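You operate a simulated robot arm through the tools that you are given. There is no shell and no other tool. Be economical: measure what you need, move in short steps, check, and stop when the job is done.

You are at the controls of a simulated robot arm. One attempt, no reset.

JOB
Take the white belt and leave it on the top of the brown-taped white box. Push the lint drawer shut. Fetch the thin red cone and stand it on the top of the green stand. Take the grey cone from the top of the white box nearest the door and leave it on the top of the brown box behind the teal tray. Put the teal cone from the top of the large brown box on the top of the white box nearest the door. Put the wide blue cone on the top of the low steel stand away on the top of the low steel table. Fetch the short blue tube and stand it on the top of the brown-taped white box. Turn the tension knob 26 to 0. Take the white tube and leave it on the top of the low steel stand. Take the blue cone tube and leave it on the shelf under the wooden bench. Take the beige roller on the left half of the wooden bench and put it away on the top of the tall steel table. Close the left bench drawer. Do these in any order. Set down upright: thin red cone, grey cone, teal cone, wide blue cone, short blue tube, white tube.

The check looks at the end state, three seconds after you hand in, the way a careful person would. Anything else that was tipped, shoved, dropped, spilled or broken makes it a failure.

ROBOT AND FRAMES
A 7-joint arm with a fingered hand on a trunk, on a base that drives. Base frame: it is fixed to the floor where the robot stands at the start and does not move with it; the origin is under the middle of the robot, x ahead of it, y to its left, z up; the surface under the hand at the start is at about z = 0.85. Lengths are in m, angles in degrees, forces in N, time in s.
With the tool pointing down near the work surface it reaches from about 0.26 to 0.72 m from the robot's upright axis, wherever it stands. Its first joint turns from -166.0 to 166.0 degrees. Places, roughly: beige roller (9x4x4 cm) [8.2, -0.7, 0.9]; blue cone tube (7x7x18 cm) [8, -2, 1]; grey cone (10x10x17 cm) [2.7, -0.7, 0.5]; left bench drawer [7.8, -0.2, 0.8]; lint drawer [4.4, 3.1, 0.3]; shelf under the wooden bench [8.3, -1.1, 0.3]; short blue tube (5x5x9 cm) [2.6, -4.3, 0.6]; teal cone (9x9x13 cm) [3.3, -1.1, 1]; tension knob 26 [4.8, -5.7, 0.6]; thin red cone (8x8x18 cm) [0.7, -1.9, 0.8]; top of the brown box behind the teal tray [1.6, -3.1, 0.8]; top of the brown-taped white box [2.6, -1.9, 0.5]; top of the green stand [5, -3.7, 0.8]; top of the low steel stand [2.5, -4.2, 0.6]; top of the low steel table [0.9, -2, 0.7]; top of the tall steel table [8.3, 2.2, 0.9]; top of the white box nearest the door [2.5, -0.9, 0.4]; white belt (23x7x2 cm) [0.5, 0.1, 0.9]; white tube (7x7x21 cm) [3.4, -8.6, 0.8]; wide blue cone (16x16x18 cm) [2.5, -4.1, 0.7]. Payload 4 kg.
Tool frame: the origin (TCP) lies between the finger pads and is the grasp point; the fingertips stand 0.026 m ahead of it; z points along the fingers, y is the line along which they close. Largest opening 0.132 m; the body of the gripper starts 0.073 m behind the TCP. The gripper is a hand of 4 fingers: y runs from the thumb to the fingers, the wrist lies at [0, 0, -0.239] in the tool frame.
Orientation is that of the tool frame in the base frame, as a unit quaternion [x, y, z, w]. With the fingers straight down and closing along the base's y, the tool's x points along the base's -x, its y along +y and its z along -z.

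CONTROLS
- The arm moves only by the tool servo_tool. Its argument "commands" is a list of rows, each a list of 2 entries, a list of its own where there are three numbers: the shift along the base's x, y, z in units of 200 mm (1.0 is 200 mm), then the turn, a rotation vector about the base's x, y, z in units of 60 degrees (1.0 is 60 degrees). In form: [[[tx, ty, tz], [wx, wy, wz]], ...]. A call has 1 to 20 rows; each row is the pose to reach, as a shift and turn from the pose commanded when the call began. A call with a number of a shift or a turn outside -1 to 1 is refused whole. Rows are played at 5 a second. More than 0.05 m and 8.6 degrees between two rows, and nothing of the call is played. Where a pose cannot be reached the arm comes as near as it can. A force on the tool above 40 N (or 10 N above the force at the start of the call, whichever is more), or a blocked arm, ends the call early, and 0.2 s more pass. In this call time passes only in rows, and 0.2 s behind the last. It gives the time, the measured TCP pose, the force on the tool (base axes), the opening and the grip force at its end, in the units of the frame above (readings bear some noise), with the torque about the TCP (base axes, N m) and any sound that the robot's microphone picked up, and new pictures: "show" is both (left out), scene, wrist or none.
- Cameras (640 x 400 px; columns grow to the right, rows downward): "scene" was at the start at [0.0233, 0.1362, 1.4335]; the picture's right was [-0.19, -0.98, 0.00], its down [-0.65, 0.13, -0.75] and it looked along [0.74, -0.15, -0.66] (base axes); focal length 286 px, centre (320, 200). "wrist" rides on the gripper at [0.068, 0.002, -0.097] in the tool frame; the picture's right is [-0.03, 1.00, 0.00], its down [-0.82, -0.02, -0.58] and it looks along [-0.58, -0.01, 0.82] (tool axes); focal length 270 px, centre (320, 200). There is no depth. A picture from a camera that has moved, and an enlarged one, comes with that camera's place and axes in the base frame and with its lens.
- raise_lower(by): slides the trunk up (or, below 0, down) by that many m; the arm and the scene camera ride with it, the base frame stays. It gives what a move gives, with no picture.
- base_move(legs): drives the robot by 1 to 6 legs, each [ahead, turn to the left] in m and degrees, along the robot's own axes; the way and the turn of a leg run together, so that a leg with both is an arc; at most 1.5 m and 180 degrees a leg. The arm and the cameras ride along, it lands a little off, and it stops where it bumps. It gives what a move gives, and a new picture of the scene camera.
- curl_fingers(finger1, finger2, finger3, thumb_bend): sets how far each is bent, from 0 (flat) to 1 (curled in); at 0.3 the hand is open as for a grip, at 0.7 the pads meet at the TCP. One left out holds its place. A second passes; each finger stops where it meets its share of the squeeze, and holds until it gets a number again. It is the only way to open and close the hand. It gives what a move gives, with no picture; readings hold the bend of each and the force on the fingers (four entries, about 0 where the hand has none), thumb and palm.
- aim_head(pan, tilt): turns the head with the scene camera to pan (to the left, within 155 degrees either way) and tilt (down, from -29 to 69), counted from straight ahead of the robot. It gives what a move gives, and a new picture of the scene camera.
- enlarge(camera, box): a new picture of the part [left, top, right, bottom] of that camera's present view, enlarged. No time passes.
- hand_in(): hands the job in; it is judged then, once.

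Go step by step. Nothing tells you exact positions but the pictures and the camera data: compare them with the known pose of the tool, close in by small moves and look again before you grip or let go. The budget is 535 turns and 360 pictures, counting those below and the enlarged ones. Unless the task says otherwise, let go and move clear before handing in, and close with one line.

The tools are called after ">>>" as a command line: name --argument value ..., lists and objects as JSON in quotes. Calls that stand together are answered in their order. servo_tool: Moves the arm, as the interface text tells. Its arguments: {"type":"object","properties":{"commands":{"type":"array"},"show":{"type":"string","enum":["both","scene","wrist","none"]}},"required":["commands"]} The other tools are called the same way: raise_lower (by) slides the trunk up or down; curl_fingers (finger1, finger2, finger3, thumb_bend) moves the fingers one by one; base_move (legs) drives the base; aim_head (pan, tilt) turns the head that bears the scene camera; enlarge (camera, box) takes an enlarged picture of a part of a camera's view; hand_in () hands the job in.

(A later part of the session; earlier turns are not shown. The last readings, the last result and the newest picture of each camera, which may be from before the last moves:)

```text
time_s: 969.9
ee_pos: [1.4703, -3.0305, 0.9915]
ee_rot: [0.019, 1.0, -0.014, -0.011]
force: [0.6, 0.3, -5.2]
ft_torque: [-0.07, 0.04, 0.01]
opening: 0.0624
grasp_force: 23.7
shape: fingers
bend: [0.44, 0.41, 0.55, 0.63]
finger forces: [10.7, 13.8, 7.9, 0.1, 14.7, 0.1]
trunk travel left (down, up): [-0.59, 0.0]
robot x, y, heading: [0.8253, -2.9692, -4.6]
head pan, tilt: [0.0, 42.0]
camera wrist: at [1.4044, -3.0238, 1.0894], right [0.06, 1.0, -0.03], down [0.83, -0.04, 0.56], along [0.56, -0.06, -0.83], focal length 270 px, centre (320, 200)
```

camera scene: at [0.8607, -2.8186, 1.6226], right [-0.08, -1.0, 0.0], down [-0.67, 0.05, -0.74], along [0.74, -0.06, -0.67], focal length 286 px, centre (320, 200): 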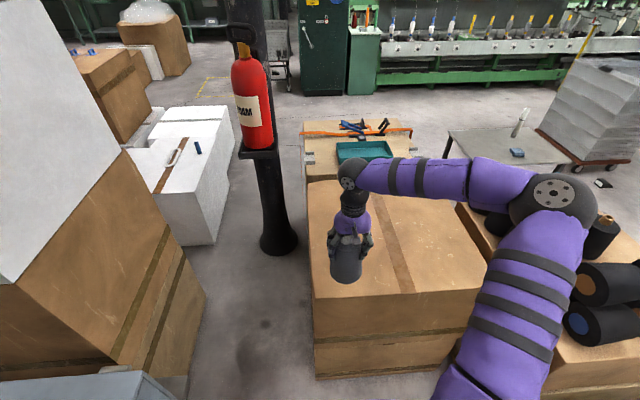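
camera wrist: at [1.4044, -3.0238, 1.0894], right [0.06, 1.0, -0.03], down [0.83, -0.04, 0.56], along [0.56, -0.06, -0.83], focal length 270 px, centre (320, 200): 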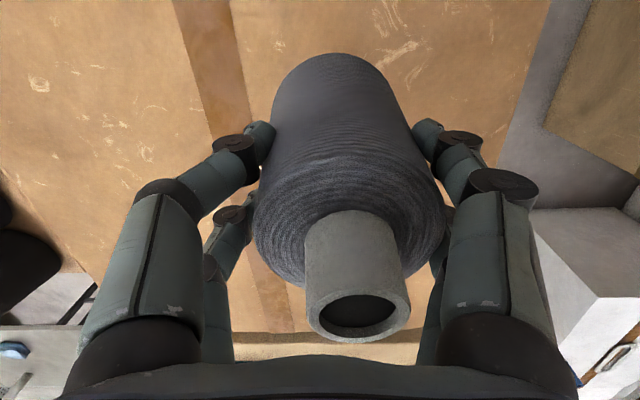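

Nearly vertical. Lowering until contact.

>>> servo_tool --commands '[[[0, 0, -0.15], [0, 0, 0]], [[0, 0, -0.27], [0, 0, 0]], [[0, 0, -0.3], [0, 0, 0]], [[0, 0, -0.32], [0, 0, 0]], [[0, 0, -0.34], [0, 0, 0]], [[0, 0, -0.36], [0, 0, 0]], [[0, 0, -0.38], [0, 0, 0]], [[0, 0, -0.4], [0, 0, 0]], [[0, 0, -0.42], [0, 0, 0]], [[0, 0, -0.44], [0, 0, 0]], [[0, 0, -0.46], [0, 0, 0]], [[0, 0, -0.48], [0, 0, 0]], [[0, 0, -0.5], [0, 0, 0]], [[0, 0, -0.52], [0, 0, 0]], [[0, 0, -0.54], [0, 0, 0]]]' --show "scene"

```text
time_s: 972.0
ee_pos: [1.4692, -3.0314, 0.9146]
ee_rot: [0.019, 1.0, -0.017, -0.008]
force: [-9.7, -3.1, 24.0]
ft_torque: [0.25, 0.33, 0.13]
opening: 0.0627
grasp_force: 28.6
shape: fingers
bend: [0.46, 0.42, 0.56, 0.63]
finger forces: [14.1, 13.5, 8.7, 0.0, 20.4, 0.0]
trunk travel left (down, up): [-0.59, 0.0]
robot x, y, heading: [0.8224, -2.9759, -4.5]
head pan, tilt: [0.0, 42.0]
stopped in row 10: the force on the tool passed its limit at 42 N (the readings are from after the stop); the commanded pose is now the measured one
camera scene: at [0.8566, -2.8185, 1.6228], right [-0.08, -1.0, 0.0], down [-0.67, 0.05, -0.74], along [0.74, -0.06, -0.67], focal length 286 px, centre (320, 200)
```

scene: 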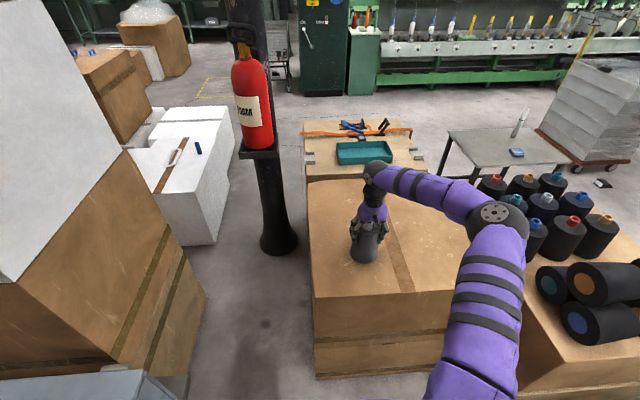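

Contact on the brown box. Releasing in stages and lifting straight up.

>>> curl_fingers --finger1 0.4 --finger2 0.38 --finger3 0.48 --thumb_bend 0.55

>>> curl_fingers --finger1 0.22 --finger2 0.22 --finger3 0.22 --thumb_bend 0.22

>>> servo_tool --commands '[[[0, 0, 0.2], [0, 0, 0]], [[0, 0, 0.4], [0, 0, 0]], [[0, 0, 0.6], [0, 0, 0]], [[0, 0, 0.8], [0, 0, 0]], [[-0.2, 0, 0.85], [0, 0, 0]], [[-0.4, 0, 0.9], [0, 0, 0]]]' --show "both"

```text
time_s: 973.0
ee_pos: [1.4705, -3.0317, 0.9098]
ee_rot: [0.02, 1.0, -0.016, -0.009]
force: [-1.5, -1.0, 0.0]
ft_torque: [-0.02, -0.01, -0.01]
opening: 0.0756
grasp_force: 1.0
shape: fingers
bend: [0.4, 0.38, 0.48, 0.54]
finger forces: [0.0, 0.0, 0.0, 0.0, 1.1, 0.0]
trunk travel left (down, up): [-0.59, 0.0]
robot x, y, heading: [0.8243, -2.9704, -4.2]
head pan, tilt: [0.0, 42.0]
```

```text
time_s: 974.0
ee_pos: [1.4698, -3.0294, 0.9102]
ee_rot: [0.019, 1.0, -0.017, -0.009]
force: [0.9, -0.6, 0.3]
ft_torque: [-0.02, 0.01, -0.02]
opening: 0.1494
grasp_force: 0.0
shape: fingers
bend: [0.22, 0.22, 0.22, 0.22]
finger forces: [0.0, 0.1, 0.0, 0.0, 0.0, 0.0]
trunk travel left (down, up): [-0.59, 0.0]
robot x, y, heading: [0.8254, -2.9692, -4.5]
head pan, tilt: [0.0, 42.0]
```

```text
time_s: 975.4
ee_pos: [1.3873, -3.0294, 1.0911]
ee_rot: [0.02, 1.0, -0.017, -0.01]
force: [0.6, -0.2, -0.8]
ft_torque: [0.04, -0.02, 0.02]
opening: 0.1492
grasp_force: 0.1
shape: fingers
bend: [0.22, 0.22, 0.22, 0.22]
finger forces: [0.0, 0.0, 0.0, 0.0, 0.0, 0.0]
trunk travel left (down, up): [-0.59, 0.0]
robot x, y, heading: [0.8219, -2.9672, -4.5]
head pan, tilt: [0.0, 42.0]
camera scene: at [0.8595, -2.8188, 1.6227], right [-0.08, -1.0, 0.0], down [-0.67, 0.05, -0.74], along [0.74, -0.06, -0.67], focal length 286 px, centre (320, 200)
camera wrist: at [1.3225, -3.0207, 1.1881], right [0.06, 1.0, -0.03], down [0.83, -0.03, 0.56], along [0.56, -0.06, -0.83], focal length 270 px, centre (320, 200)
```

scene: 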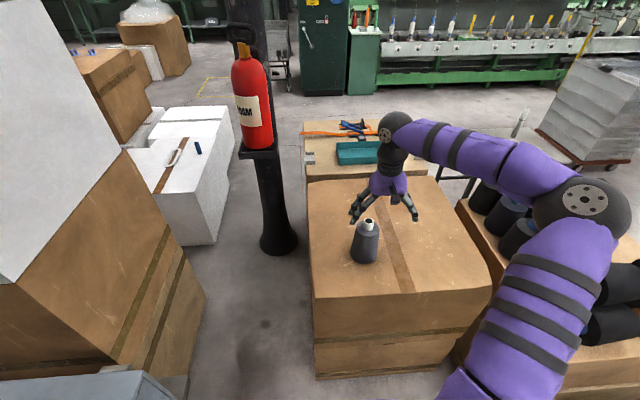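
wrist: 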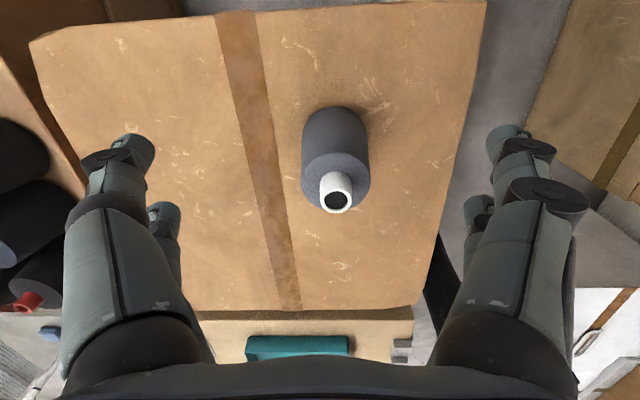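

The grey cone stands upright on the brown box. Next is the wide blue cone parked on the starting table.

>>> base_move --legs '[[-1.15, 0], [0, 94.5], [1.5, 0], [1.5, 0], [0, -90], [0.25, 0]]'

```text
time_s: 1005.4
ee_pos: [0.4377, 0.1042, 1.0901]
ee_rot: [-0.027, 0.999, -0.017, -0.008]
force: [-0.2, 1.0, 0.2]
ft_torque: [0.01, 0.01, -0.02]
opening: 0.1497
grasp_force: 0.2
shape: fingers
bend: [0.22, 0.22, 0.22, 0.22]
finger forces: [0.1, 0.0, 0.0, 0.0, 0.0, 0.0]
trunk travel left (down, up): [-0.59, 0.0]
robot x, y, heading: [-0.1281, 0.107, 1.1]
head pan, tilt: [0.0, 42.0]
camera scene: at [-0.1089, 0.2652, 1.6226], right [0.02, -1.0, 0.0], down [-0.67, -0.01, -0.74], along [0.74, 0.01, -0.67], focal length 286 px, centre (320, 200)
```

scene: 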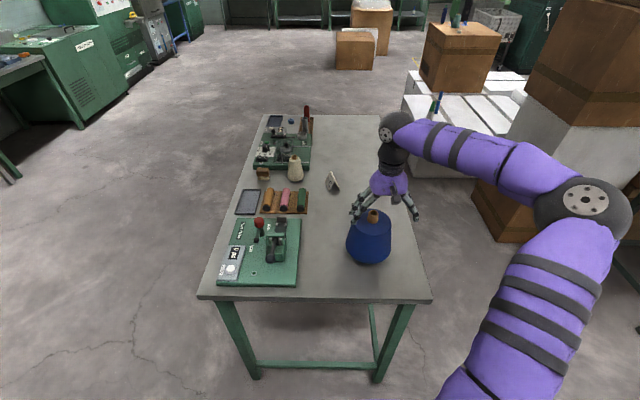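

The blue cone is right below. I'll rotate the hand −90° so it closes along x, open wide, and centre over it.

>>> servo_tool --commands '[[[0, 0, 0.05], [0, 0, -0.14]], [[0, 0, 0.1], [0, 0, -0.28]], [[0.05, 0, 0.1], [0, 0, -0.42]], [[0.1, 0, 0.1], [0, 0, -0.56]], [[0.2, 0.02, 0.1], [0, 0, -0.7]], [[0.3, 0.04, 0.1], [0, 0, -0.84]], [[0.36, 0.04, 0.1], [0, 0, -0.98]]]' --show "none"

>>> curl_fingers --finger1 0.12 --finger2 0.12 --finger3 0.12 --thumb_bend 0.12

>>> servo_tool --commands '[[[0, 0, 0], [0, 0, -0.14]], [[0, 0, 0], [0, 0, -0.28]], [[0, 0, 0], [0, 0, -0.42]], [[0, 0, 0], [0.01, -0.01, -0.52]]]' --show "wrist"

```text
time_s: 1007.0
ee_pos: [0.5097, 0.1137, 1.1092]
ee_rot: [0.468, 0.884, -0.011, -0.016]
force: [0.2, 0.5, -1.0]
ft_torque: [0.01, 0.0, 0.0]
opening: 0.1495
grasp_force: 0.1
shape: fingers
bend: [0.22, 0.22, 0.22, 0.22]
finger forces: [0.0, 0.0, 0.1, 0.0, 0.0, 0.0]
trunk travel left (down, up): [-0.59, 0.0]
robot x, y, heading: [-0.1301, 0.115, 0.8]
head pan, tilt: [0.0, 42.0]
```

```text
time_s: 1008.0
ee_pos: [0.5103, 0.1136, 1.1101]
ee_rot: [0.468, 0.884, -0.011, -0.016]
force: [0.4, 0.0, -1.3]
ft_torque: [-0.01, 0.01, 0.02]
opening: 0.1692
grasp_force: 0.1
shape: fingers
bend: [0.12, 0.12, 0.12, 0.12]
finger forces: [0.1, 0.0, 0.0, 0.0, 0.0, 0.0]
trunk travel left (down, up): [-0.59, 0.0]
robot x, y, heading: [-0.1277, 0.1138, 0.9]
head pan, tilt: [0.0, 42.0]
```

```text
time_s: 1009.0
ee_pos: [0.5086, 0.1129, 1.1108]
ee_rot: [0.689, 0.725, 0.002, -0.015]
force: [-0.4, -1.0, -0.2]
ft_torque: [-0.03, -0.02, 0.02]
opening: 0.1693
grasp_force: 0.1
shape: fingers
bend: [0.12, 0.12, 0.12, 0.12]
finger forces: [0.0, 0.1, 0.1, 0.0, 0.0, 0.0]
trunk travel left (down, up): [-0.59, 0.0]
robot x, y, heading: [-0.1306, 0.1056, 1.1]
head pan, tilt: [0.0, 42.0]
camera wrist: at [0.5108, 0.1788, 1.2081], right [1.0, 0.03, -0.02], down [0.03, -0.83, 0.56], along [0.0, -0.56, -0.83], focal length 270 px, centre (320, 200)
```

wrist: 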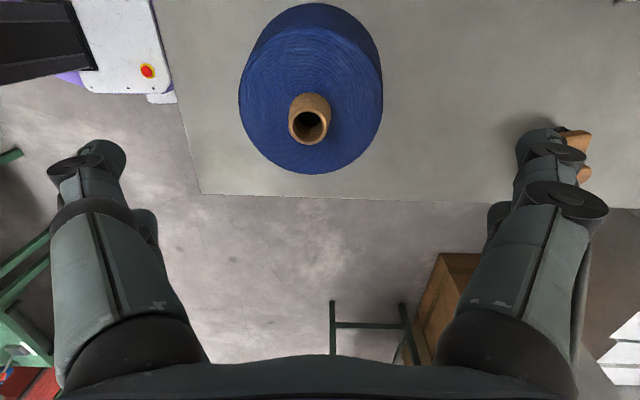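

>>> servo_tool --commands '[[[-0.04, 0.025, -0.1], [0, 0, 0]], [[-0.04, 0.025, -0.3], [0, 0, 0]], [[-0.04, 0.025, -0.5], [0, 0, 0]], [[-0.04, 0.025, -0.65], [0, 0, 0]]]' --show "none"

>>> curl_fingers --finger1 0.45 --finger2 0.45 --finger3 0.45 --thumb_bend 0.45

>>> curl_fingers --finger1 0.58 --finger2 0.58 --finger3 0.58 --thumb_bend 0.58

>>> servo_tool --commands '[[[0, 0, 0.15], [0, 0, 0]], [[0, 0, 0.3], [0, 0, 0]], [[0, 0, 0.45], [0, 0, 0]], [[-0.1, 0, 0.6], [0, 0, 0]]]' --show "wrist"

```text
time_s: 1010.0
ee_pos: [0.5019, 0.1177, 0.9787]
ee_rot: [0.688, 0.726, 0.002, -0.015]
force: [0.3, 0.0, -0.3]
ft_torque: [-0.04, 0.04, -0.01]
opening: 0.1694
grasp_force: 0.0
shape: fingers
bend: [0.12, 0.12, 0.12, 0.12]
finger forces: [0.1, 0.0, 0.0, 0.0, 0.0, 0.0]
trunk travel left (down, up): [-0.59, 0.0]
robot x, y, heading: [-0.13, 0.1126, 1.2]
head pan, tilt: [0.0, 42.0]
```

```text
time_s: 1011.0
ee_pos: [0.5013, 0.1166, 0.9787]
ee_rot: [0.688, 0.726, 0.001, -0.016]
force: [-4.9, -0.7, 0.9]
ft_torque: [-0.06, 0.33, 0.0]
opening: 0.1159
grasp_force: 19.7
shape: fingers
bend: [0.35, 0.35, 0.36, 0.4]
finger forces: [7.8, 8.8, 7.8, 0.0, 15.1, 0.1]
trunk travel left (down, up): [-0.59, 0.0]
robot x, y, heading: [-0.1324, 0.1145, 0.9]
head pan, tilt: [0.0, 42.0]
```

```text
time_s: 1012.0
ee_pos: [0.5009, 0.1177, 0.9796]
ee_rot: [0.688, 0.726, 0.002, -0.015]
force: [-5.2, 0.0, -0.4]
ft_torque: [-0.05, 0.54, -0.03]
opening: 0.1153
grasp_force: 28.8
shape: fingers
bend: [0.34, 0.34, 0.38, 0.45]
finger forces: [12.3, 13.3, 7.8, 0.0, 23.9, 0.0]
trunk travel left (down, up): [-0.59, 0.0]
robot x, y, heading: [-0.132, 0.1128, 0.9]
head pan, tilt: [0.0, 42.0]
```

```text
time_s: 1013.0
ee_pos: [0.4803, 0.117, 1.1003]
ee_rot: [0.688, 0.725, 0.0, -0.015]
force: [-0.7, -0.4, -12.3]
ft_torque: [0.0, 0.03, -0.01]
opening: 0.115
grasp_force: 29.0
shape: fingers
bend: [0.34, 0.33, 0.38, 0.45]
finger forces: [13.8, 15.2, 7.1, 0.0, 22.0, 0.1]
trunk travel left (down, up): [-0.59, 0.0]
robot x, y, heading: [-0.1334, 0.1123, 0.8]
head pan, tilt: [0.0, 42.0]
camera wrist: at [0.4813, 0.1832, 1.1989], right [1.0, 0.03, -0.02], down [0.04, -0.83, 0.56], along [0.0, -0.56, -0.83], focal length 270 px, centre (320, 200)
```

wrist: 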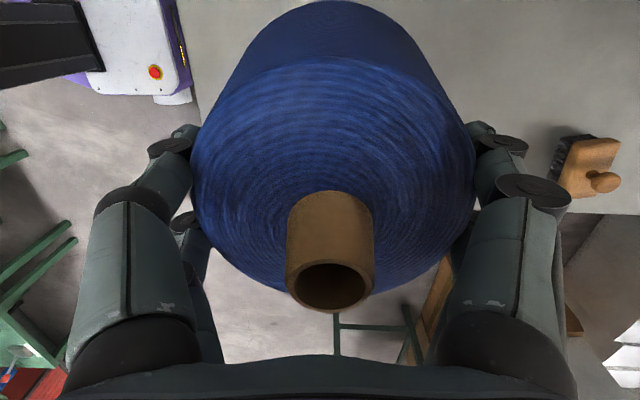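

The blue cone is lifted, 1.2 kg. Driving to the steel table's near side.

>>> base_move --legs '[[-0.25, 0], [0, -83], [1.2, 0], [0.8, 0], [0, 82], [0.24, 0]]'

>>> aim_head --pan 0 --tilt 45

```text
time_s: 1033.7
ee_pos: [0.7256, -1.8659, 1.1006]
ee_rot: [0.688, 0.726, 0.0, -0.016]
force: [0.3, 0.5, -11.9]
ft_torque: [0.06, 0.06, 0.01]
opening: 0.1143
grasp_force: 26.9
shape: fingers
bend: [0.34, 0.33, 0.39, 0.45]
finger forces: [13.1, 14.2, 6.4, 0.0, 20.8, 0.0]
trunk travel left (down, up): [-0.59, 0.0]
robot x, y, heading: [0.1146, -1.8708, 1.0]
head pan, tilt: [0.0, 42.0]
camera scene: at [0.1374, -1.7173, 1.6226], right [0.02, -1.0, 0.0], down [-0.67, -0.01, -0.74], along [0.74, 0.01, -0.67], focal length 286 px, centre (320, 200)
```

scene: 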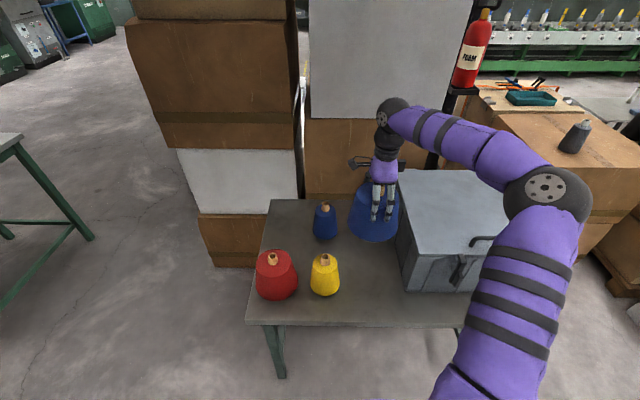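

```text
time_s: 1034.3
ee_pos: [0.7264, -1.8655, 1.1016]
ee_rot: [0.687, 0.726, 0.001, -0.016]
force: [0.2, 0.4, -10.6]
ft_torque: [-0.01, 0.02, 0.0]
opening: 0.114
grasp_force: 27.5
shape: fingers
bend: [0.34, 0.33, 0.39, 0.45]
finger forces: [13.2, 14.3, 6.4, 0.0, 20.7, 0.1]
trunk travel left (down, up): [-0.59, 0.0]
robot x, y, heading: [0.1164, -1.8677, 0.9]
head pan, tilt: [0.0, 45.0]
camera scene: at [0.135, -1.7174, 1.6183], right [0.02, -1.0, 0.0], down [-0.71, -0.01, -0.71], along [0.71, 0.01, -0.71], focal length 286 px, centre (320, 200)
```

scene: 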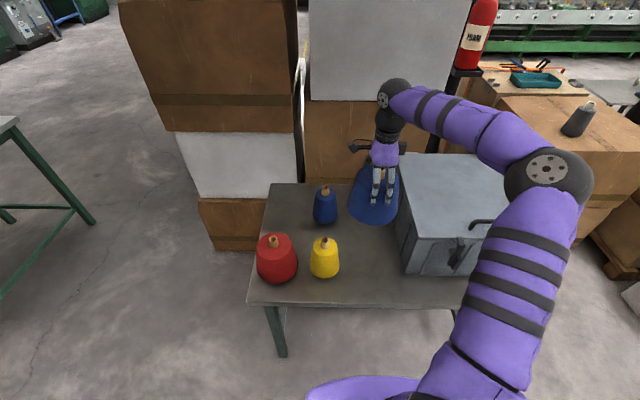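

The target spot is (0.80, −1.88), between the toolbox and the small cones. Moving over it and lowering with the trunk.

>>> servo_tool --commands '[[[0.2, -0.04, 0], [0, 0, 0]], [[0.37, -0.07, 0], [0, 0, 0]]]' --show "none"

>>> raise_lower --by -0.19

>>> enlarge --camera "wrist" --box '[0, 0, 640, 400]'

>>> enlarge --camera "scene" --box '[220, 100, 460, 250]'

```text
time_s: 1034.9
ee_pos: [0.8013, -1.8784, 1.1021]
ee_rot: [0.687, 0.727, 0.0, -0.016]
force: [1.0, -0.9, -11.4]
ft_torque: [-0.02, 0.04, 0.02]
opening: 0.114
grasp_force: 28.0
shape: fingers
bend: [0.34, 0.33, 0.39, 0.45]
finger forces: [13.4, 14.7, 6.5, 0.0, 21.1, 0.1]
trunk travel left (down, up): [-0.59, 0.0]
robot x, y, heading: [0.1121, -1.8719, 1.0]
head pan, tilt: [0.0, 45.0]
```

```text
time_s: 1037.0
ee_pos: [0.7992, -1.8788, 0.9109]
ee_rot: [0.687, 0.726, 0.001, -0.016]
force: [0.7, -0.2, -12.0]
ft_torque: [0.04, 0.08, 0.01]
opening: 0.1141
grasp_force: 27.6
shape: fingers
bend: [0.34, 0.33, 0.39, 0.45]
finger forces: [13.4, 14.5, 6.6, 0.1, 20.8, 0.0]
trunk travel left (down, up): [-0.4, 0.19]
robot x, y, heading: [0.1122, -1.8711, 1.0]
head pan, tilt: [0.0, 45.0]
```

```text
1.00 times, centred on (320, 200) of wrist (not enlarged: the box is as wide or as high as the picture)
camera zoom: at [0.801, -1.813, 1.0095], right [1.0, 0.03, -0.02], down [0.04, -0.83, 0.56], along [0.0, -0.56, -0.83], focal length 270 px, centre (320, 200)
```

zoom: 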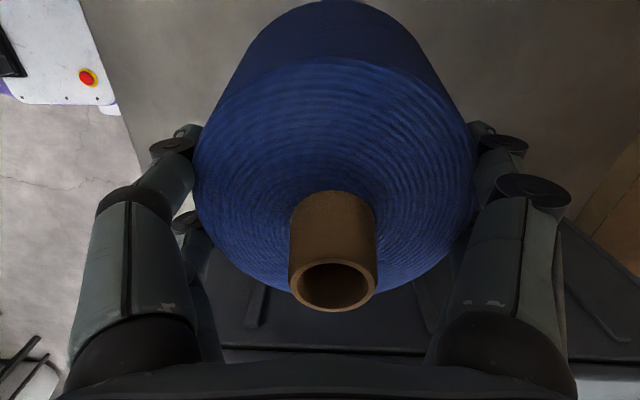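

```text
2.67 times, centred on (340, 175) of scene
camera zoom: at [0.1349, -1.7174, 1.4283], right [0.02, -1.0, 0.0], down [-0.71, -0.01, -0.71], along [0.71, 0.01, -0.71], focal length 762 px, centre (267, 267)
```

zoom: 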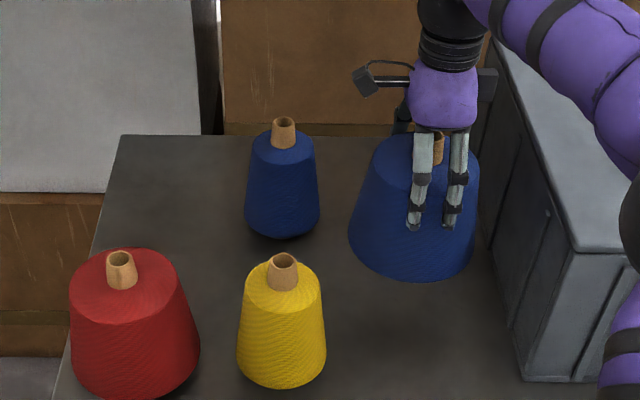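

>>> servo_tool --commands '[[[-0.08, 0.04, -0.1], [0, 0, 0]], [[-0.08, 0.04, -0.25], [0, 0, 0]], [[-0.08, 0.04, -0.32], [0, 0, 0]], [[-0.08, 0.04, -0.35], [0, 0, 0]], [[-0.08, 0.04, -0.37], [0, 0, 0]], [[-0.08, 0.04, -0.39], [0, 0, 0]], [[-0.08, 0.04, -0.41], [0, 0, 0]], [[-0.08, 0.04, -0.43], [0, 0, 0]], [[-0.08, 0.04, -0.45], [0, 0, 0]], [[-0.08, 0.04, -0.47], [0, 0, 0]]]' --show "scene"

```text
time_s: 1039.2
ee_pos: [0.7839, -1.8697, 0.8292]
ee_rot: [0.688, 0.726, 0.007, -0.012]
force: [-2.3, 0.3, 19.7]
ft_torque: [-0.03, 1.09, -0.01]
opening: 0.1143
grasp_force: 27.8
shape: fingers
bend: [0.34, 0.34, 0.39, 0.46]
finger forces: [12.9, 13.5, 7.8, 0.0, 22.7, 0.1]
trunk travel left (down, up): [-0.4, 0.19]
robot x, y, heading: [0.1151, -1.8738, 0.9]
head pan, tilt: [0.0, 45.0]
stopped in row 10: the force on the tool passed its limit at 44 N (the readings are from after the stop); the commanded pose is now the measured one
camera scene: at [0.132, -1.7173, 1.4284], right [0.02, -1.0, 0.0], down [-0.71, -0.01, -0.71], along [0.71, 0.01, -0.71], focal length 286 px, centre (320, 200)
```

scene: 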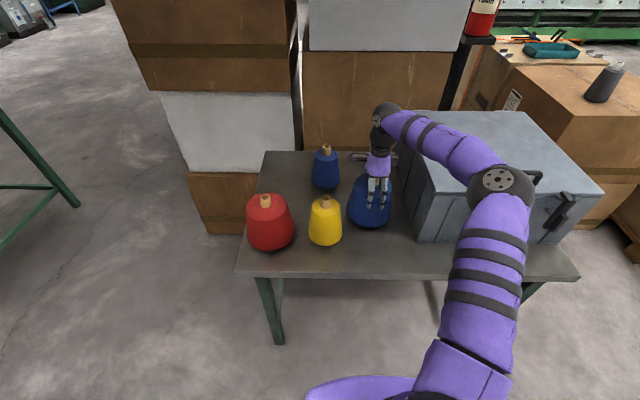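

On the table. Releasing in stages and rising straight with the trunk.

>>> curl_fingers --finger1 0.3 --finger2 0.3 --finger3 0.33 --thumb_bend 0.38

>>> curl_fingers --finger1 0.15 --finger2 0.15 --finger3 0.15 --thumb_bend 0.15

>>> raise_lower --by 0.19

>>> servo_tool --commands '[[[0, 0, 0.1], [0, 0, 0]], [[-0.15, 0, 0.2], [0, 0, 0]], [[-0.3, 0, 0.3], [0, 0, 0]], [[-0.5, 0, 0.4], [0, 0, 0]]]' --show "scene"

```text
time_s: 1040.2
ee_pos: [0.7854, -1.8711, 0.8242]
ee_rot: [0.688, 0.726, 0.005, -0.013]
force: [4.5, 1.2, 3.3]
ft_torque: [-0.03, -0.07, 0.02]
opening: 0.1233
grasp_force: 3.1
shape: fingers
bend: [0.29, 0.29, 0.33, 0.38]
finger forces: [2.6, 3.1, 0.0, 0.0, 0.6, 0.1]
trunk travel left (down, up): [-0.4, 0.19]
robot x, y, heading: [0.1107, -1.8715, 0.9]
head pan, tilt: [0.0, 45.0]
```

```text
time_s: 1041.2
ee_pos: [0.7854, -1.8699, 0.8249]
ee_rot: [0.688, 0.726, 0.005, -0.013]
force: [-0.5, 0.4, -0.4]
ft_torque: [0.0, 0.01, -0.03]
opening: 0.1633
grasp_force: 0.0
shape: fingers
bend: [0.15, 0.15, 0.15, 0.15]
finger forces: [0.0, 0.1, 0.1, 0.0, 0.1, 0.0]
trunk travel left (down, up): [-0.4, 0.19]
robot x, y, heading: [0.113, -1.8753, 1.0]
head pan, tilt: [0.0, 45.0]
```

```text
time_s: 1043.2
ee_pos: [0.7849, -1.8706, 1.0151]
ee_rot: [0.687, 0.726, 0.005, -0.013]
force: [-0.5, -0.9, 0.4]
ft_torque: [0.02, 0.02, -0.01]
opening: 0.1634
grasp_force: 0.0
shape: fingers
bend: [0.15, 0.15, 0.15, 0.15]
finger forces: [0.0, 0.1, 0.1, 0.0, 0.0, 0.0]
trunk travel left (down, up): [-0.59, 0.0]
robot x, y, heading: [0.1109, -1.8677, 0.8]
head pan, tilt: [0.0, 45.0]
```

```text
time_s: 1044.2
ee_pos: [0.684, -1.8682, 1.0965]
ee_rot: [0.688, 0.726, 0.004, -0.013]
force: [0.4, -0.4, -0.1]
ft_torque: [0.01, 0.01, -0.03]
opening: 0.1636
grasp_force: 0.1
shape: fingers
bend: [0.15, 0.15, 0.15, 0.15]
finger forces: [0.0, 0.1, 0.0, 0.0, 0.0, 0.1]
trunk travel left (down, up): [-0.59, 0.0]
robot x, y, heading: [0.1159, -1.8704, 1.1]
head pan, tilt: [0.0, 45.0]
camera scene: at [0.1334, -1.7172, 1.6183], right [0.02, -1.0, 0.0], down [-0.71, -0.01, -0.71], along [0.71, 0.01, -0.71], focal length 286 px, centre (320, 200)
```

scene: 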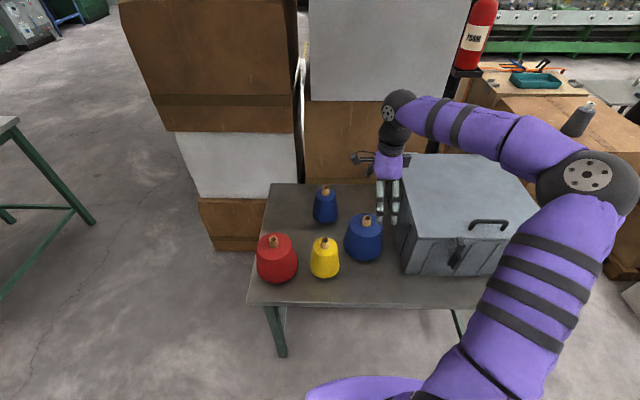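

The wide blue cone stands on the low steel table. Last is the teal cone, so I'm driving back through the corridor.

>>> base_move --legs '[[-0.4, 0], [0, 59.4], [1.5, 0], [0.06, 0], [0, -60.4], [0.85, 0]]'

>>> base_move --legs '[[0, 36], [0.9, 0], [0, -36], [1.15, 0], [0, -90]]'

>>> aim_head --pan 0 --tilt 35

```text
time_s: 1064.4
ee_pos: [1.8478, -0.5099, 1.0958]
ee_rot: [0.696, 0.718, 0.005, -0.014]
force: [-0.4, -0.2, 0.4]
ft_torque: [-0.03, -0.02, 0.0]
opening: 0.1635
grasp_force: 0.1
shape: fingers
bend: [0.15, 0.15, 0.15, 0.15]
finger forces: [0.0, 0.0, 0.0, 0.0, 0.0, 0.0]
trunk travel left (down, up): [-0.59, 0.0]
robot x, y, heading: [1.2815, -0.4985, -0.6]
head pan, tilt: [0.0, 45.0]
camera scene: at [1.3005, -0.347, 1.6183], right [-0.01, -1.0, 0.0], down [-0.71, 0.01, -0.71], along [0.71, -0.01, -0.71], focal length 286 px, centre (320, 200)
```

scene: 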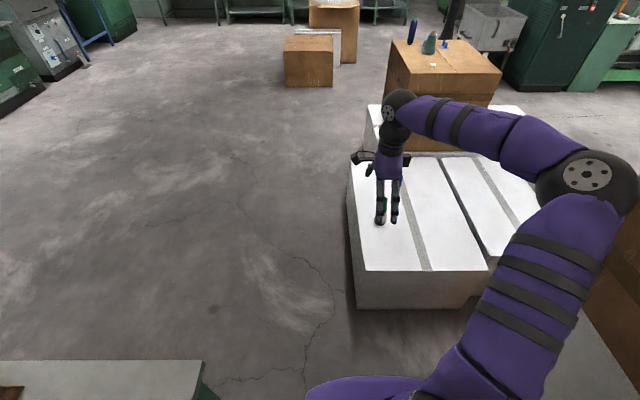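

```text
time_s: 1069.3
ee_pos: [2.0785, 0.0908, 1.0959]
ee_rot: [0.428, 0.904, 0.001, -0.014]
force: [-0.4, 0.5, 1.0]
ft_torque: [-0.01, 0.0, 0.0]
opening: 0.1636
grasp_force: 0.1
shape: fingers
bend: [0.15, 0.15, 0.15, 0.15]
finger forces: [0.0, 0.0, 0.0, 0.0, 0.1, 0.1]
trunk travel left (down, up): [-0.59, 0.0]
robot x, y, heading: [1.6191, -0.2479, 40.5]
head pan, tilt: [0.0, 45.0]
stopped in leg 2: the robot was blocked; the commanded pose is now the measured one
camera scene: at [1.5392, -0.119, 1.6183], right [0.65, -0.76, 0.0], down [-0.54, -0.46, -0.71], along [0.54, 0.46, -0.71], focal length 286 px, centre (320, 200)
```

scene: 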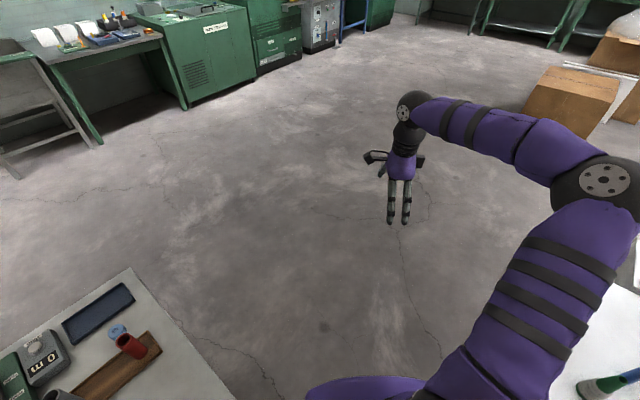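

```text
time_s: 1070.0
ee_pos: [2.0795, 0.0915, 1.0956]
ee_rot: [0.428, 0.904, 0.001, -0.014]
force: [-0.2, -0.1, -0.3]
ft_torque: [0.0, -0.04, -0.01]
opening: 0.1637
grasp_force: 0.0
shape: fingers
bend: [0.15, 0.15, 0.15, 0.15]
finger forces: [0.0, 0.0, 0.0, 0.0, 0.0, 0.0]
trunk travel left (down, up): [-0.59, 0.0]
robot x, y, heading: [1.6181, -0.2476, 40.6]
head pan, tilt: [0.0, 35.0]
camera scene: at [1.5448, -0.115, 1.633], right [0.65, -0.76, 0.0], down [-0.44, -0.37, -0.82], along [0.62, 0.53, -0.57], focal length 286 px, centre (320, 200)
```

scene: 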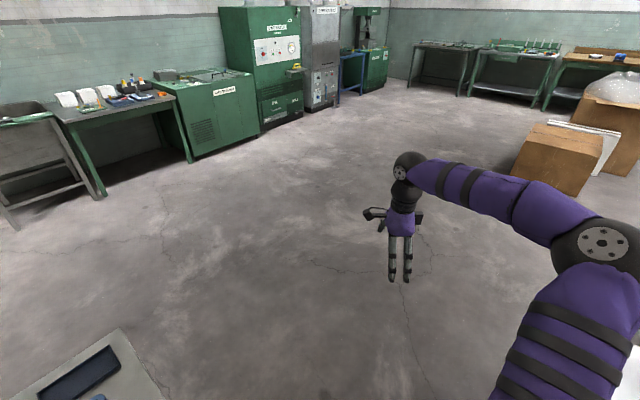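

Bumped near the table corner again. I'll back off and take a flatter line past it.

>>> base_move --legs '[[-0.15, 0], [0, -20.5], [0.65, 0], [0, -20], [1.13, 0], [0, -90]]'

```text
time_s: 1086.6
ee_pos: [3.1891, -0.7038, 1.0955]
ee_rot: [1.0, -0.021, 0.012, -0.005]
force: [-0.4, -0.1, 0.5]
ft_torque: [0.01, 0.02, -0.02]
opening: 0.1636
grasp_force: 0.1
shape: fingers
bend: [0.15, 0.15, 0.15, 0.15]
finger forces: [0.1, 0.0, 0.1, 0.1, 0.1, 0.0]
trunk travel left (down, up): [-0.59, 0.0]
robot x, y, heading: [3.2382, -0.1322, -91.3]
head pan, tilt: [0.0, 35.0]
camera scene: at [3.3918, -0.1663, 1.6331], right [-1.0, 0.02, 0.0], down [0.01, 0.57, -0.82], along [-0.02, -0.82, -0.57], focal length 286 px, centre (320, 200)
```

scene: 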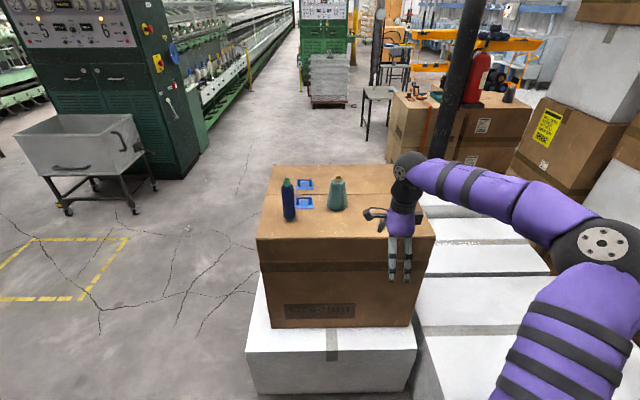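

The teal cone is at (3.30, −1.06) on the box top at z≈0.966. I'll raise the hand, shift over, and drive forward 0.28 m.

>>> servo_tool --commands '[[[0.15, 0.05, 0.15], [0, 0, 0]], [[0.3, 0.1, 0.3], [0, 0, 0]], [[0.5, 0.15, 0.45], [0, 0, 0]]]' --show "none"

>>> base_move --legs '[[0.28, 0]]'

>>> enlarge --camera "wrist" --box '[0, 0, 640, 400]'

```text
refused: row 3 steps farther than a row can; nothing moved
```

```text
time_s: 1088.5
ee_pos: [3.1851, -0.9792, 1.0958]
ee_rot: [1.0, -0.02, 0.014, -0.006]
force: [0.3, -1.1, -0.4]
ft_torque: [0.03, 0.0, 0.01]
opening: 0.1637
grasp_force: 0.0
shape: fingers
bend: [0.15, 0.15, 0.15, 0.15]
finger forces: [0.0, 0.0, 0.0, 0.0, 0.0, 0.0]
trunk travel left (down, up): [-0.59, 0.0]
robot x, y, heading: [3.2324, -0.4109, -91.2]
head pan, tilt: [0.0, 35.0]
camera scene: at [3.3864, -0.443, 1.6331], right [-1.0, 0.02, 0.0], down [0.01, 0.57, -0.82], along [-0.02, -0.82, -0.57], focal length 286 px, centre (320, 200)
```

scene: 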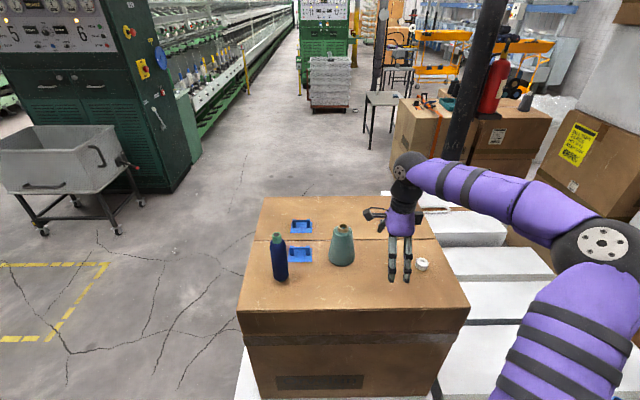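

```text
1.00 times, centred on (320, 200) of wrist (not enlarged: the box is as wide or as high as the picture)
camera zoom: at [3.2508, -0.9849, 1.1931], right [-0.06, -1.0, -0.01], down [-0.83, 0.05, 0.56], along [-0.55, 0.05, -0.83], focal length 270 px, centre (320, 200)
```

zoom: 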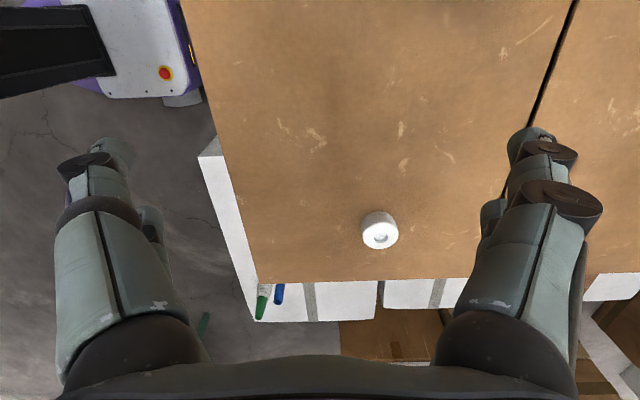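

The hand is clear. I'll align y first, then slide in +x so the open fingers straddle the cone.

>>> servo_tool --commands '[[[0, -0.2, 0.05], [0, 0, 0]], [[0, -0.42, 0.05], [0, 0, 0]], [[0.2, -0.42, 0.05], [0, 0, 0]], [[0.4, -0.42, 0.05], [0, 0, 0]], [[0.57, -0.42, 0.05], [0, 0, 0]]]' --show "wrist"

```text
time_s: 1089.7
ee_pos: [3.301, -1.0636, 1.1035]
ee_rot: [1.0, -0.02, 0.013, -0.006]
force: [-0.2, 0.1, 0.3]
ft_torque: [0.0, -0.01, 0.0]
opening: 0.1637
grasp_force: 0.0
shape: fingers
bend: [0.15, 0.15, 0.15, 0.15]
finger forces: [0.0, 0.0, 0.0, 0.0, 0.0, 0.0]
trunk travel left (down, up): [-0.59, 0.0]
robot x, y, heading: [3.2358, -0.4127, -90.9]
head pan, tilt: [0.0, 35.0]
camera wrist: at [3.366, -1.0685, 1.2024], right [-0.06, -1.0, -0.01], down [-0.83, 0.05, 0.56], along [-0.55, 0.05, -0.83], focal length 270 px, centre (320, 200)
```

wrist: 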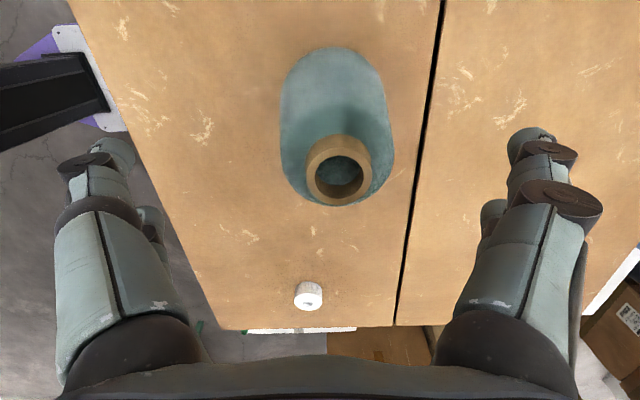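

>>> servo_tool --commands '[[[0.04, -0.045, -0.05], [0, 0, 0]], [[0.04, -0.045, -0.2], [0, 0, 0]]]' --show "none"

>>> curl_fingers --finger1 0.6 --finger2 0.6 --finger3 0.6 --thumb_bend 0.6

>>> enlarge --camera "wrist" --box '[0, 0, 640, 400]'

```text
time_s: 1090.3
ee_pos: [3.3072, -1.0745, 1.0619]
ee_rot: [1.0, -0.02, 0.013, -0.005]
force: [-0.3, -0.2, -0.3]
ft_torque: [0.02, 0.04, 0.02]
opening: 0.1634
grasp_force: 0.1
shape: fingers
bend: [0.15, 0.15, 0.15, 0.15]
finger forces: [0.1, 0.1, 0.0, 0.0, 0.0, 0.0]
trunk travel left (down, up): [-0.59, 0.0]
robot x, y, heading: [3.2295, -0.4096, -91.0]
head pan, tilt: [0.0, 35.0]
```

```text
time_s: 1091.3
ee_pos: [3.3068, -1.0741, 1.0636]
ee_rot: [1.0, -0.019, 0.013, -0.005]
force: [0.1, 0.4, -0.1]
ft_torque: [-0.02, 0.02, -0.03]
opening: 0.0525
grasp_force: 9.6
shape: fingers
bend: [0.54, 0.53, 0.53, 0.57]
finger forces: [4.4, 5.1, 4.3, 0.0, 5.5, 0.0]
trunk travel left (down, up): [-0.59, 0.0]
robot x, y, heading: [3.2303, -0.4138, -91.2]
head pan, tilt: [0.0, 35.0]
```

```text
1.00 times, centred on (320, 200) of wrist (not enlarged: the box is as wide or as high as the picture)
camera zoom: at [3.3736, -1.0785, 1.1616], right [-0.06, -1.0, -0.01], down [-0.83, 0.05, 0.56], along [-0.55, 0.05, -0.83], focal length 270 px, centre (320, 200)
```

zoom: 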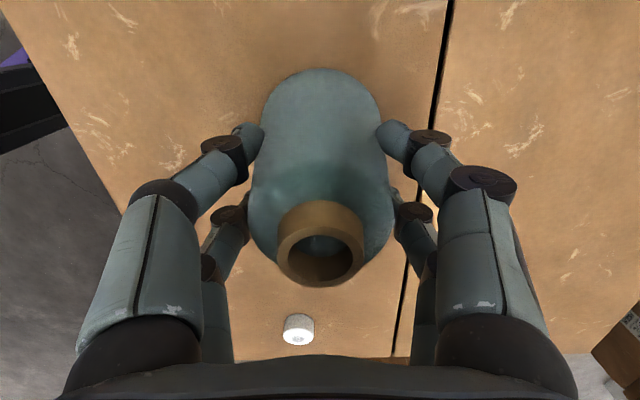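

Symmetric grip. Squeezing a bit more and lifting.

>>> curl_fingers --finger1 0.72 --finger2 0.72 --finger3 0.72 --thumb_bend 0.74

>>> servo_tool --commands '[[[0, 0, 0.15], [0, 0, 0]], [[0, 0.05, 0.35], [0, 0, 0]], [[0, 0.15, 0.5], [0, 0, 0]]]' --show "wrist"

```text
time_s: 1092.3
ee_pos: [3.3074, -1.0735, 1.0638]
ee_rot: [1.0, -0.02, 0.013, -0.004]
force: [-0.8, 1.5, 1.1]
ft_torque: [0.05, 0.01, 0.04]
opening: 0.05
grasp_force: 24.2
shape: fingers
bend: [0.51, 0.5, 0.58, 0.64]
finger forces: [11.1, 13.1, 8.0, 0.1, 16.2, 0.0]
trunk travel left (down, up): [-0.59, 0.0]
robot x, y, heading: [3.2325, -0.4084, -91.2]
head pan, tilt: [0.0, 35.0]
```

```text
time_s: 1093.1
ee_pos: [3.3073, -1.0418, 1.1639]
ee_rot: [1.0, -0.02, 0.014, -0.005]
force: [-0.3, 0.3, -1.6]
ft_torque: [-0.01, 0.02, -0.03]
opening: 0.0497
grasp_force: 23.6
shape: fingers
bend: [0.5, 0.49, 0.58, 0.64]
finger forces: [11.3, 13.1, 7.3, 0.1, 15.7, 0.0]
trunk travel left (down, up): [-0.59, 0.0]
robot x, y, heading: [3.2348, -0.4097, -90.8]
head pan, tilt: [0.0, 35.0]
camera wrist: at [3.3737, -1.0467, 1.2619], right [-0.06, -1.0, -0.01], down [-0.83, 0.05, 0.56], along [-0.55, 0.05, -0.83], focal length 270 px, centre (320, 200)
```

wrist: 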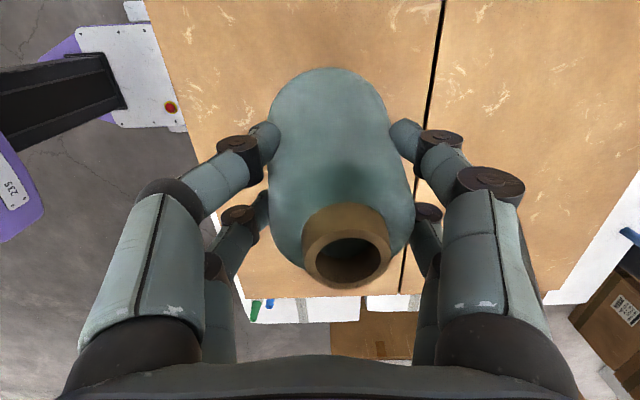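

>>> base_move --legs '[[-0.38, 0], [0, -89], [0.58, 0], [0, 90]]'

>>> aim_head --pan 0 --tilt 50

```text
time_s: 1106.8
ee_pos: [2.7361, -0.6653, 1.1616]
ee_rot: [1.0, -0.012, 0.013, -0.005]
force: [-0.4, 0.0, -2.0]
ft_torque: [0.0, 0.03, -0.01]
opening: 0.0492
grasp_force: 23.3
shape: fingers
bend: [0.5, 0.49, 0.59, 0.65]
finger forces: [11.2, 13.3, 6.5, 0.0, 14.7, 0.1]
trunk travel left (down, up): [-0.59, 0.0]
robot x, y, heading: [2.6572, -0.039, -90.4]
head pan, tilt: [0.0, 35.0]
camera scene: at [2.8083, -0.0653, 1.6331], right [-1.0, 0.01, 0.0], down [0.0, 0.57, -0.82], along [0.0, -0.82, -0.57], focal length 286 px, centre (320, 200)
```

scene: 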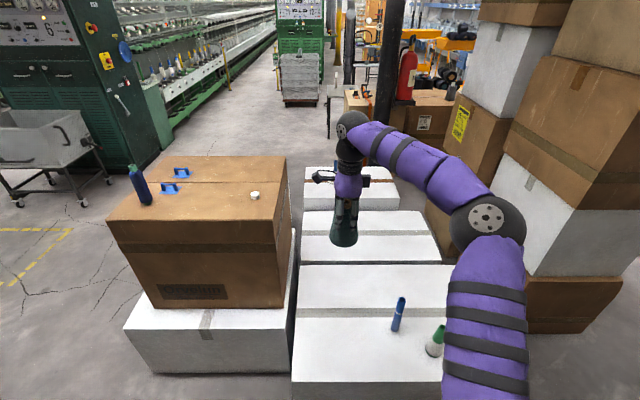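

```text
time_s: 1107.6
ee_pos: [2.7357, -0.666, 1.1626]
ee_rot: [1.0, -0.013, 0.012, -0.005]
force: [0.0, 0.2, -2.8]
ft_torque: [-0.03, -0.02, -0.01]
opening: 0.0491
grasp_force: 22.9
shape: fingers
bend: [0.5, 0.49, 0.59, 0.65]
finger forces: [11.1, 13.2, 6.6, 0.0, 14.7, 0.1]
trunk travel left (down, up): [-0.59, 0.0]
robot x, y, heading: [2.6583, -0.0374, -90.2]
head pan, tilt: [0.0, 50.0]
camera scene: at [2.8084, -0.0543, 1.6114], right [-1.0, 0.01, 0.0], down [0.0, 0.77, -0.64], along [0.0, -0.64, -0.77], focal length 286 px, centre (320, 200)
```

scene: 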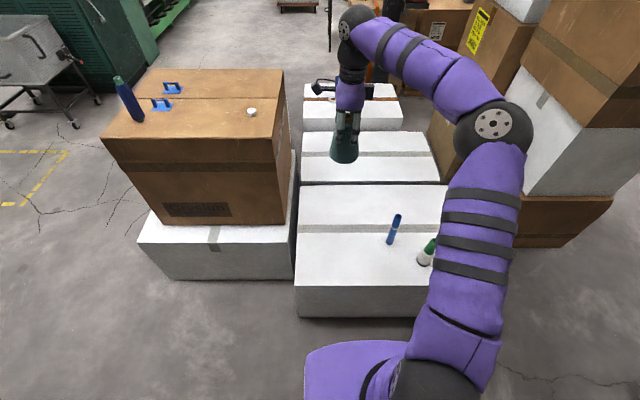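

I'll lower over the vacated spot, near (2.71, −0.69).

>>> servo_tool --commands '[[[-0.1, -0.1, -0.1], [0, 0, 0]]]' --show "none"

>>> raise_lower --by -0.4

>>> raise_lower --by -0.13

>>> enlarge --camera "wrist" --box '[0, 0, 640, 400]'

>>> enlarge --camera "scene" --box '[240, 60, 480, 210]'

```text
time_s: 1108.0
ee_pos: [2.7177, -0.6872, 1.1445]
ee_rot: [1.0, -0.013, 0.013, -0.006]
force: [0.0, 0.1, -2.6]
ft_torque: [0.05, 0.0, -0.05]
opening: 0.0494
grasp_force: 23.1
shape: fingers
bend: [0.5, 0.49, 0.59, 0.65]
finger forces: [11.4, 13.4, 6.7, 0.0, 14.9, 0.0]
trunk travel left (down, up): [-0.59, 0.0]
robot x, y, heading: [2.654, -0.0378, -90.3]
head pan, tilt: [0.0, 50.0]
```

```text
time_s: 1111.8
ee_pos: [2.7172, -0.6861, 0.7449]
ee_rot: [1.0, -0.013, 0.013, -0.006]
force: [-0.1, 0.2, -1.3]
ft_torque: [0.02, -0.06, 0.0]
opening: 0.049
grasp_force: 22.7
shape: fingers
bend: [0.5, 0.49, 0.59, 0.65]
finger forces: [11.4, 13.4, 6.6, 0.0, 14.9, 0.0]
trunk travel left (down, up): [-0.19, 0.4]
robot x, y, heading: [2.6555, -0.037, -90.4]
head pan, tilt: [0.0, 50.0]
```

```text
time_s: 1113.4
ee_pos: [2.7182, -0.6858, 0.6138]
ee_rot: [1.0, -0.013, 0.013, -0.005]
force: [0.1, -0.2, -1.8]
ft_torque: [0.01, 0.01, 0.02]
opening: 0.0491
grasp_force: 23.0
shape: fingers
bend: [0.5, 0.49, 0.59, 0.65]
finger forces: [11.3, 13.3, 6.8, 0.1, 14.9, 0.0]
trunk travel left (down, up): [-0.06, 0.53]
robot x, y, heading: [2.6535, -0.035, -90.3]
head pan, tilt: [0.0, 50.0]
```

```text
1.00 times, centred on (320, 200) of wrist (not enlarged: the box is as wide or as high as the picture)
camera zoom: at [2.7845, -0.6903, 0.7129], right [-0.05, -1.0, -0.01], down [-0.83, 0.04, 0.56], along [-0.55, 0.04, -0.83], focal length 270 px, centre (320, 200)
```

zoom: 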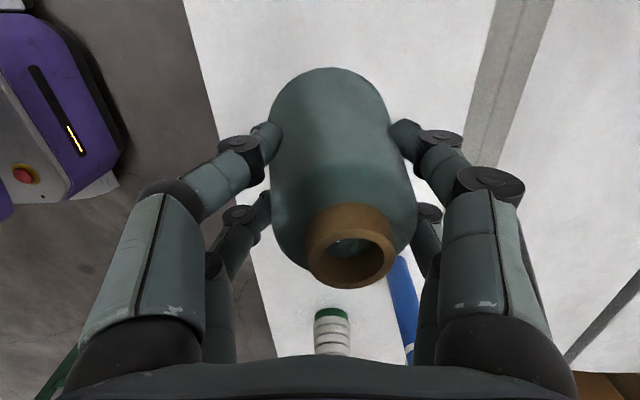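

```text
2.67 times, centred on (360, 135) of scene
camera zoom: at [2.8083, -0.0541, 1.0814], right [-1.0, 0.01, 0.0], down [0.0, 0.77, -0.64], along [0.0, -0.64, -0.77], focal length 762 px, centre (213, 373)
```

zoom: 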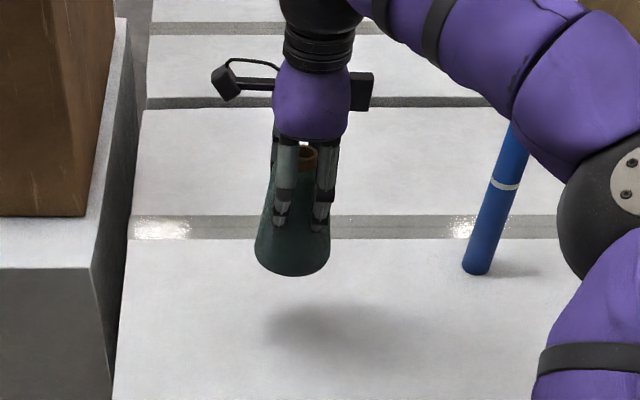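

Upright and over free space. Lowering to contact.

>>> servo_tool --commands '[[[0, 0, -0.15], [0, 0, 0]], [[0, 0, -0.3], [0, 0, 0]], [[0, 0, -0.34], [0, 0, 0]], [[0, 0, -0.36], [0, 0, 0]], [[0, 0, -0.38], [0, 0, 0]], [[0, 0, -0.4], [0, 0, 0]], [[0, 0, -0.42], [0, 0, 0]], [[0, 0, -0.44], [0, 0, 0]], [[0, 0, -0.46], [0, 0, 0]], [[0, 0, -0.48], [0, 0, 0]], [[0, 0, -0.5], [0, 0, 0]], [[0, 0, -0.52], [0, 0, 0]], [[0, 0, -0.54], [0, 0, 0]], [[0, 0, -0.56], [0, 0, 0]]]' --show "scene"

```text
time_s: 1116.4
ee_pos: [2.7201, -0.6871, 0.5122]
ee_rot: [1.0, -0.013, 0.014, -0.001]
force: [-1.7, 8.1, 24.0]
ft_torque: [0.03, 0.09, -0.02]
opening: 0.049
grasp_force: 28.3
shape: fingers
bend: [0.52, 0.52, 0.6, 0.65]
finger forces: [11.2, 14.7, 10.4, 0.0, 19.6, 0.0]
trunk travel left (down, up): [-0.06, 0.53]
robot x, y, heading: [2.6583, -0.0373, -90.5]
head pan, tilt: [0.0, 50.0]
stopped in row 14: the force on the tool passed its limit at 42 N (the readings are from after the stop); the commanded pose is now the measured one
camera scene: at [2.8081, -0.0522, 1.0815], right [-1.0, 0.01, 0.0], down [0.0, 0.77, -0.64], along [0.0, -0.64, -0.77], focal length 286 px, centre (320, 200)
```

scene: 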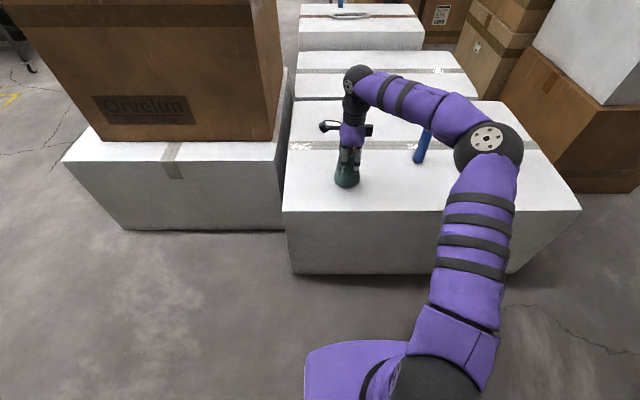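

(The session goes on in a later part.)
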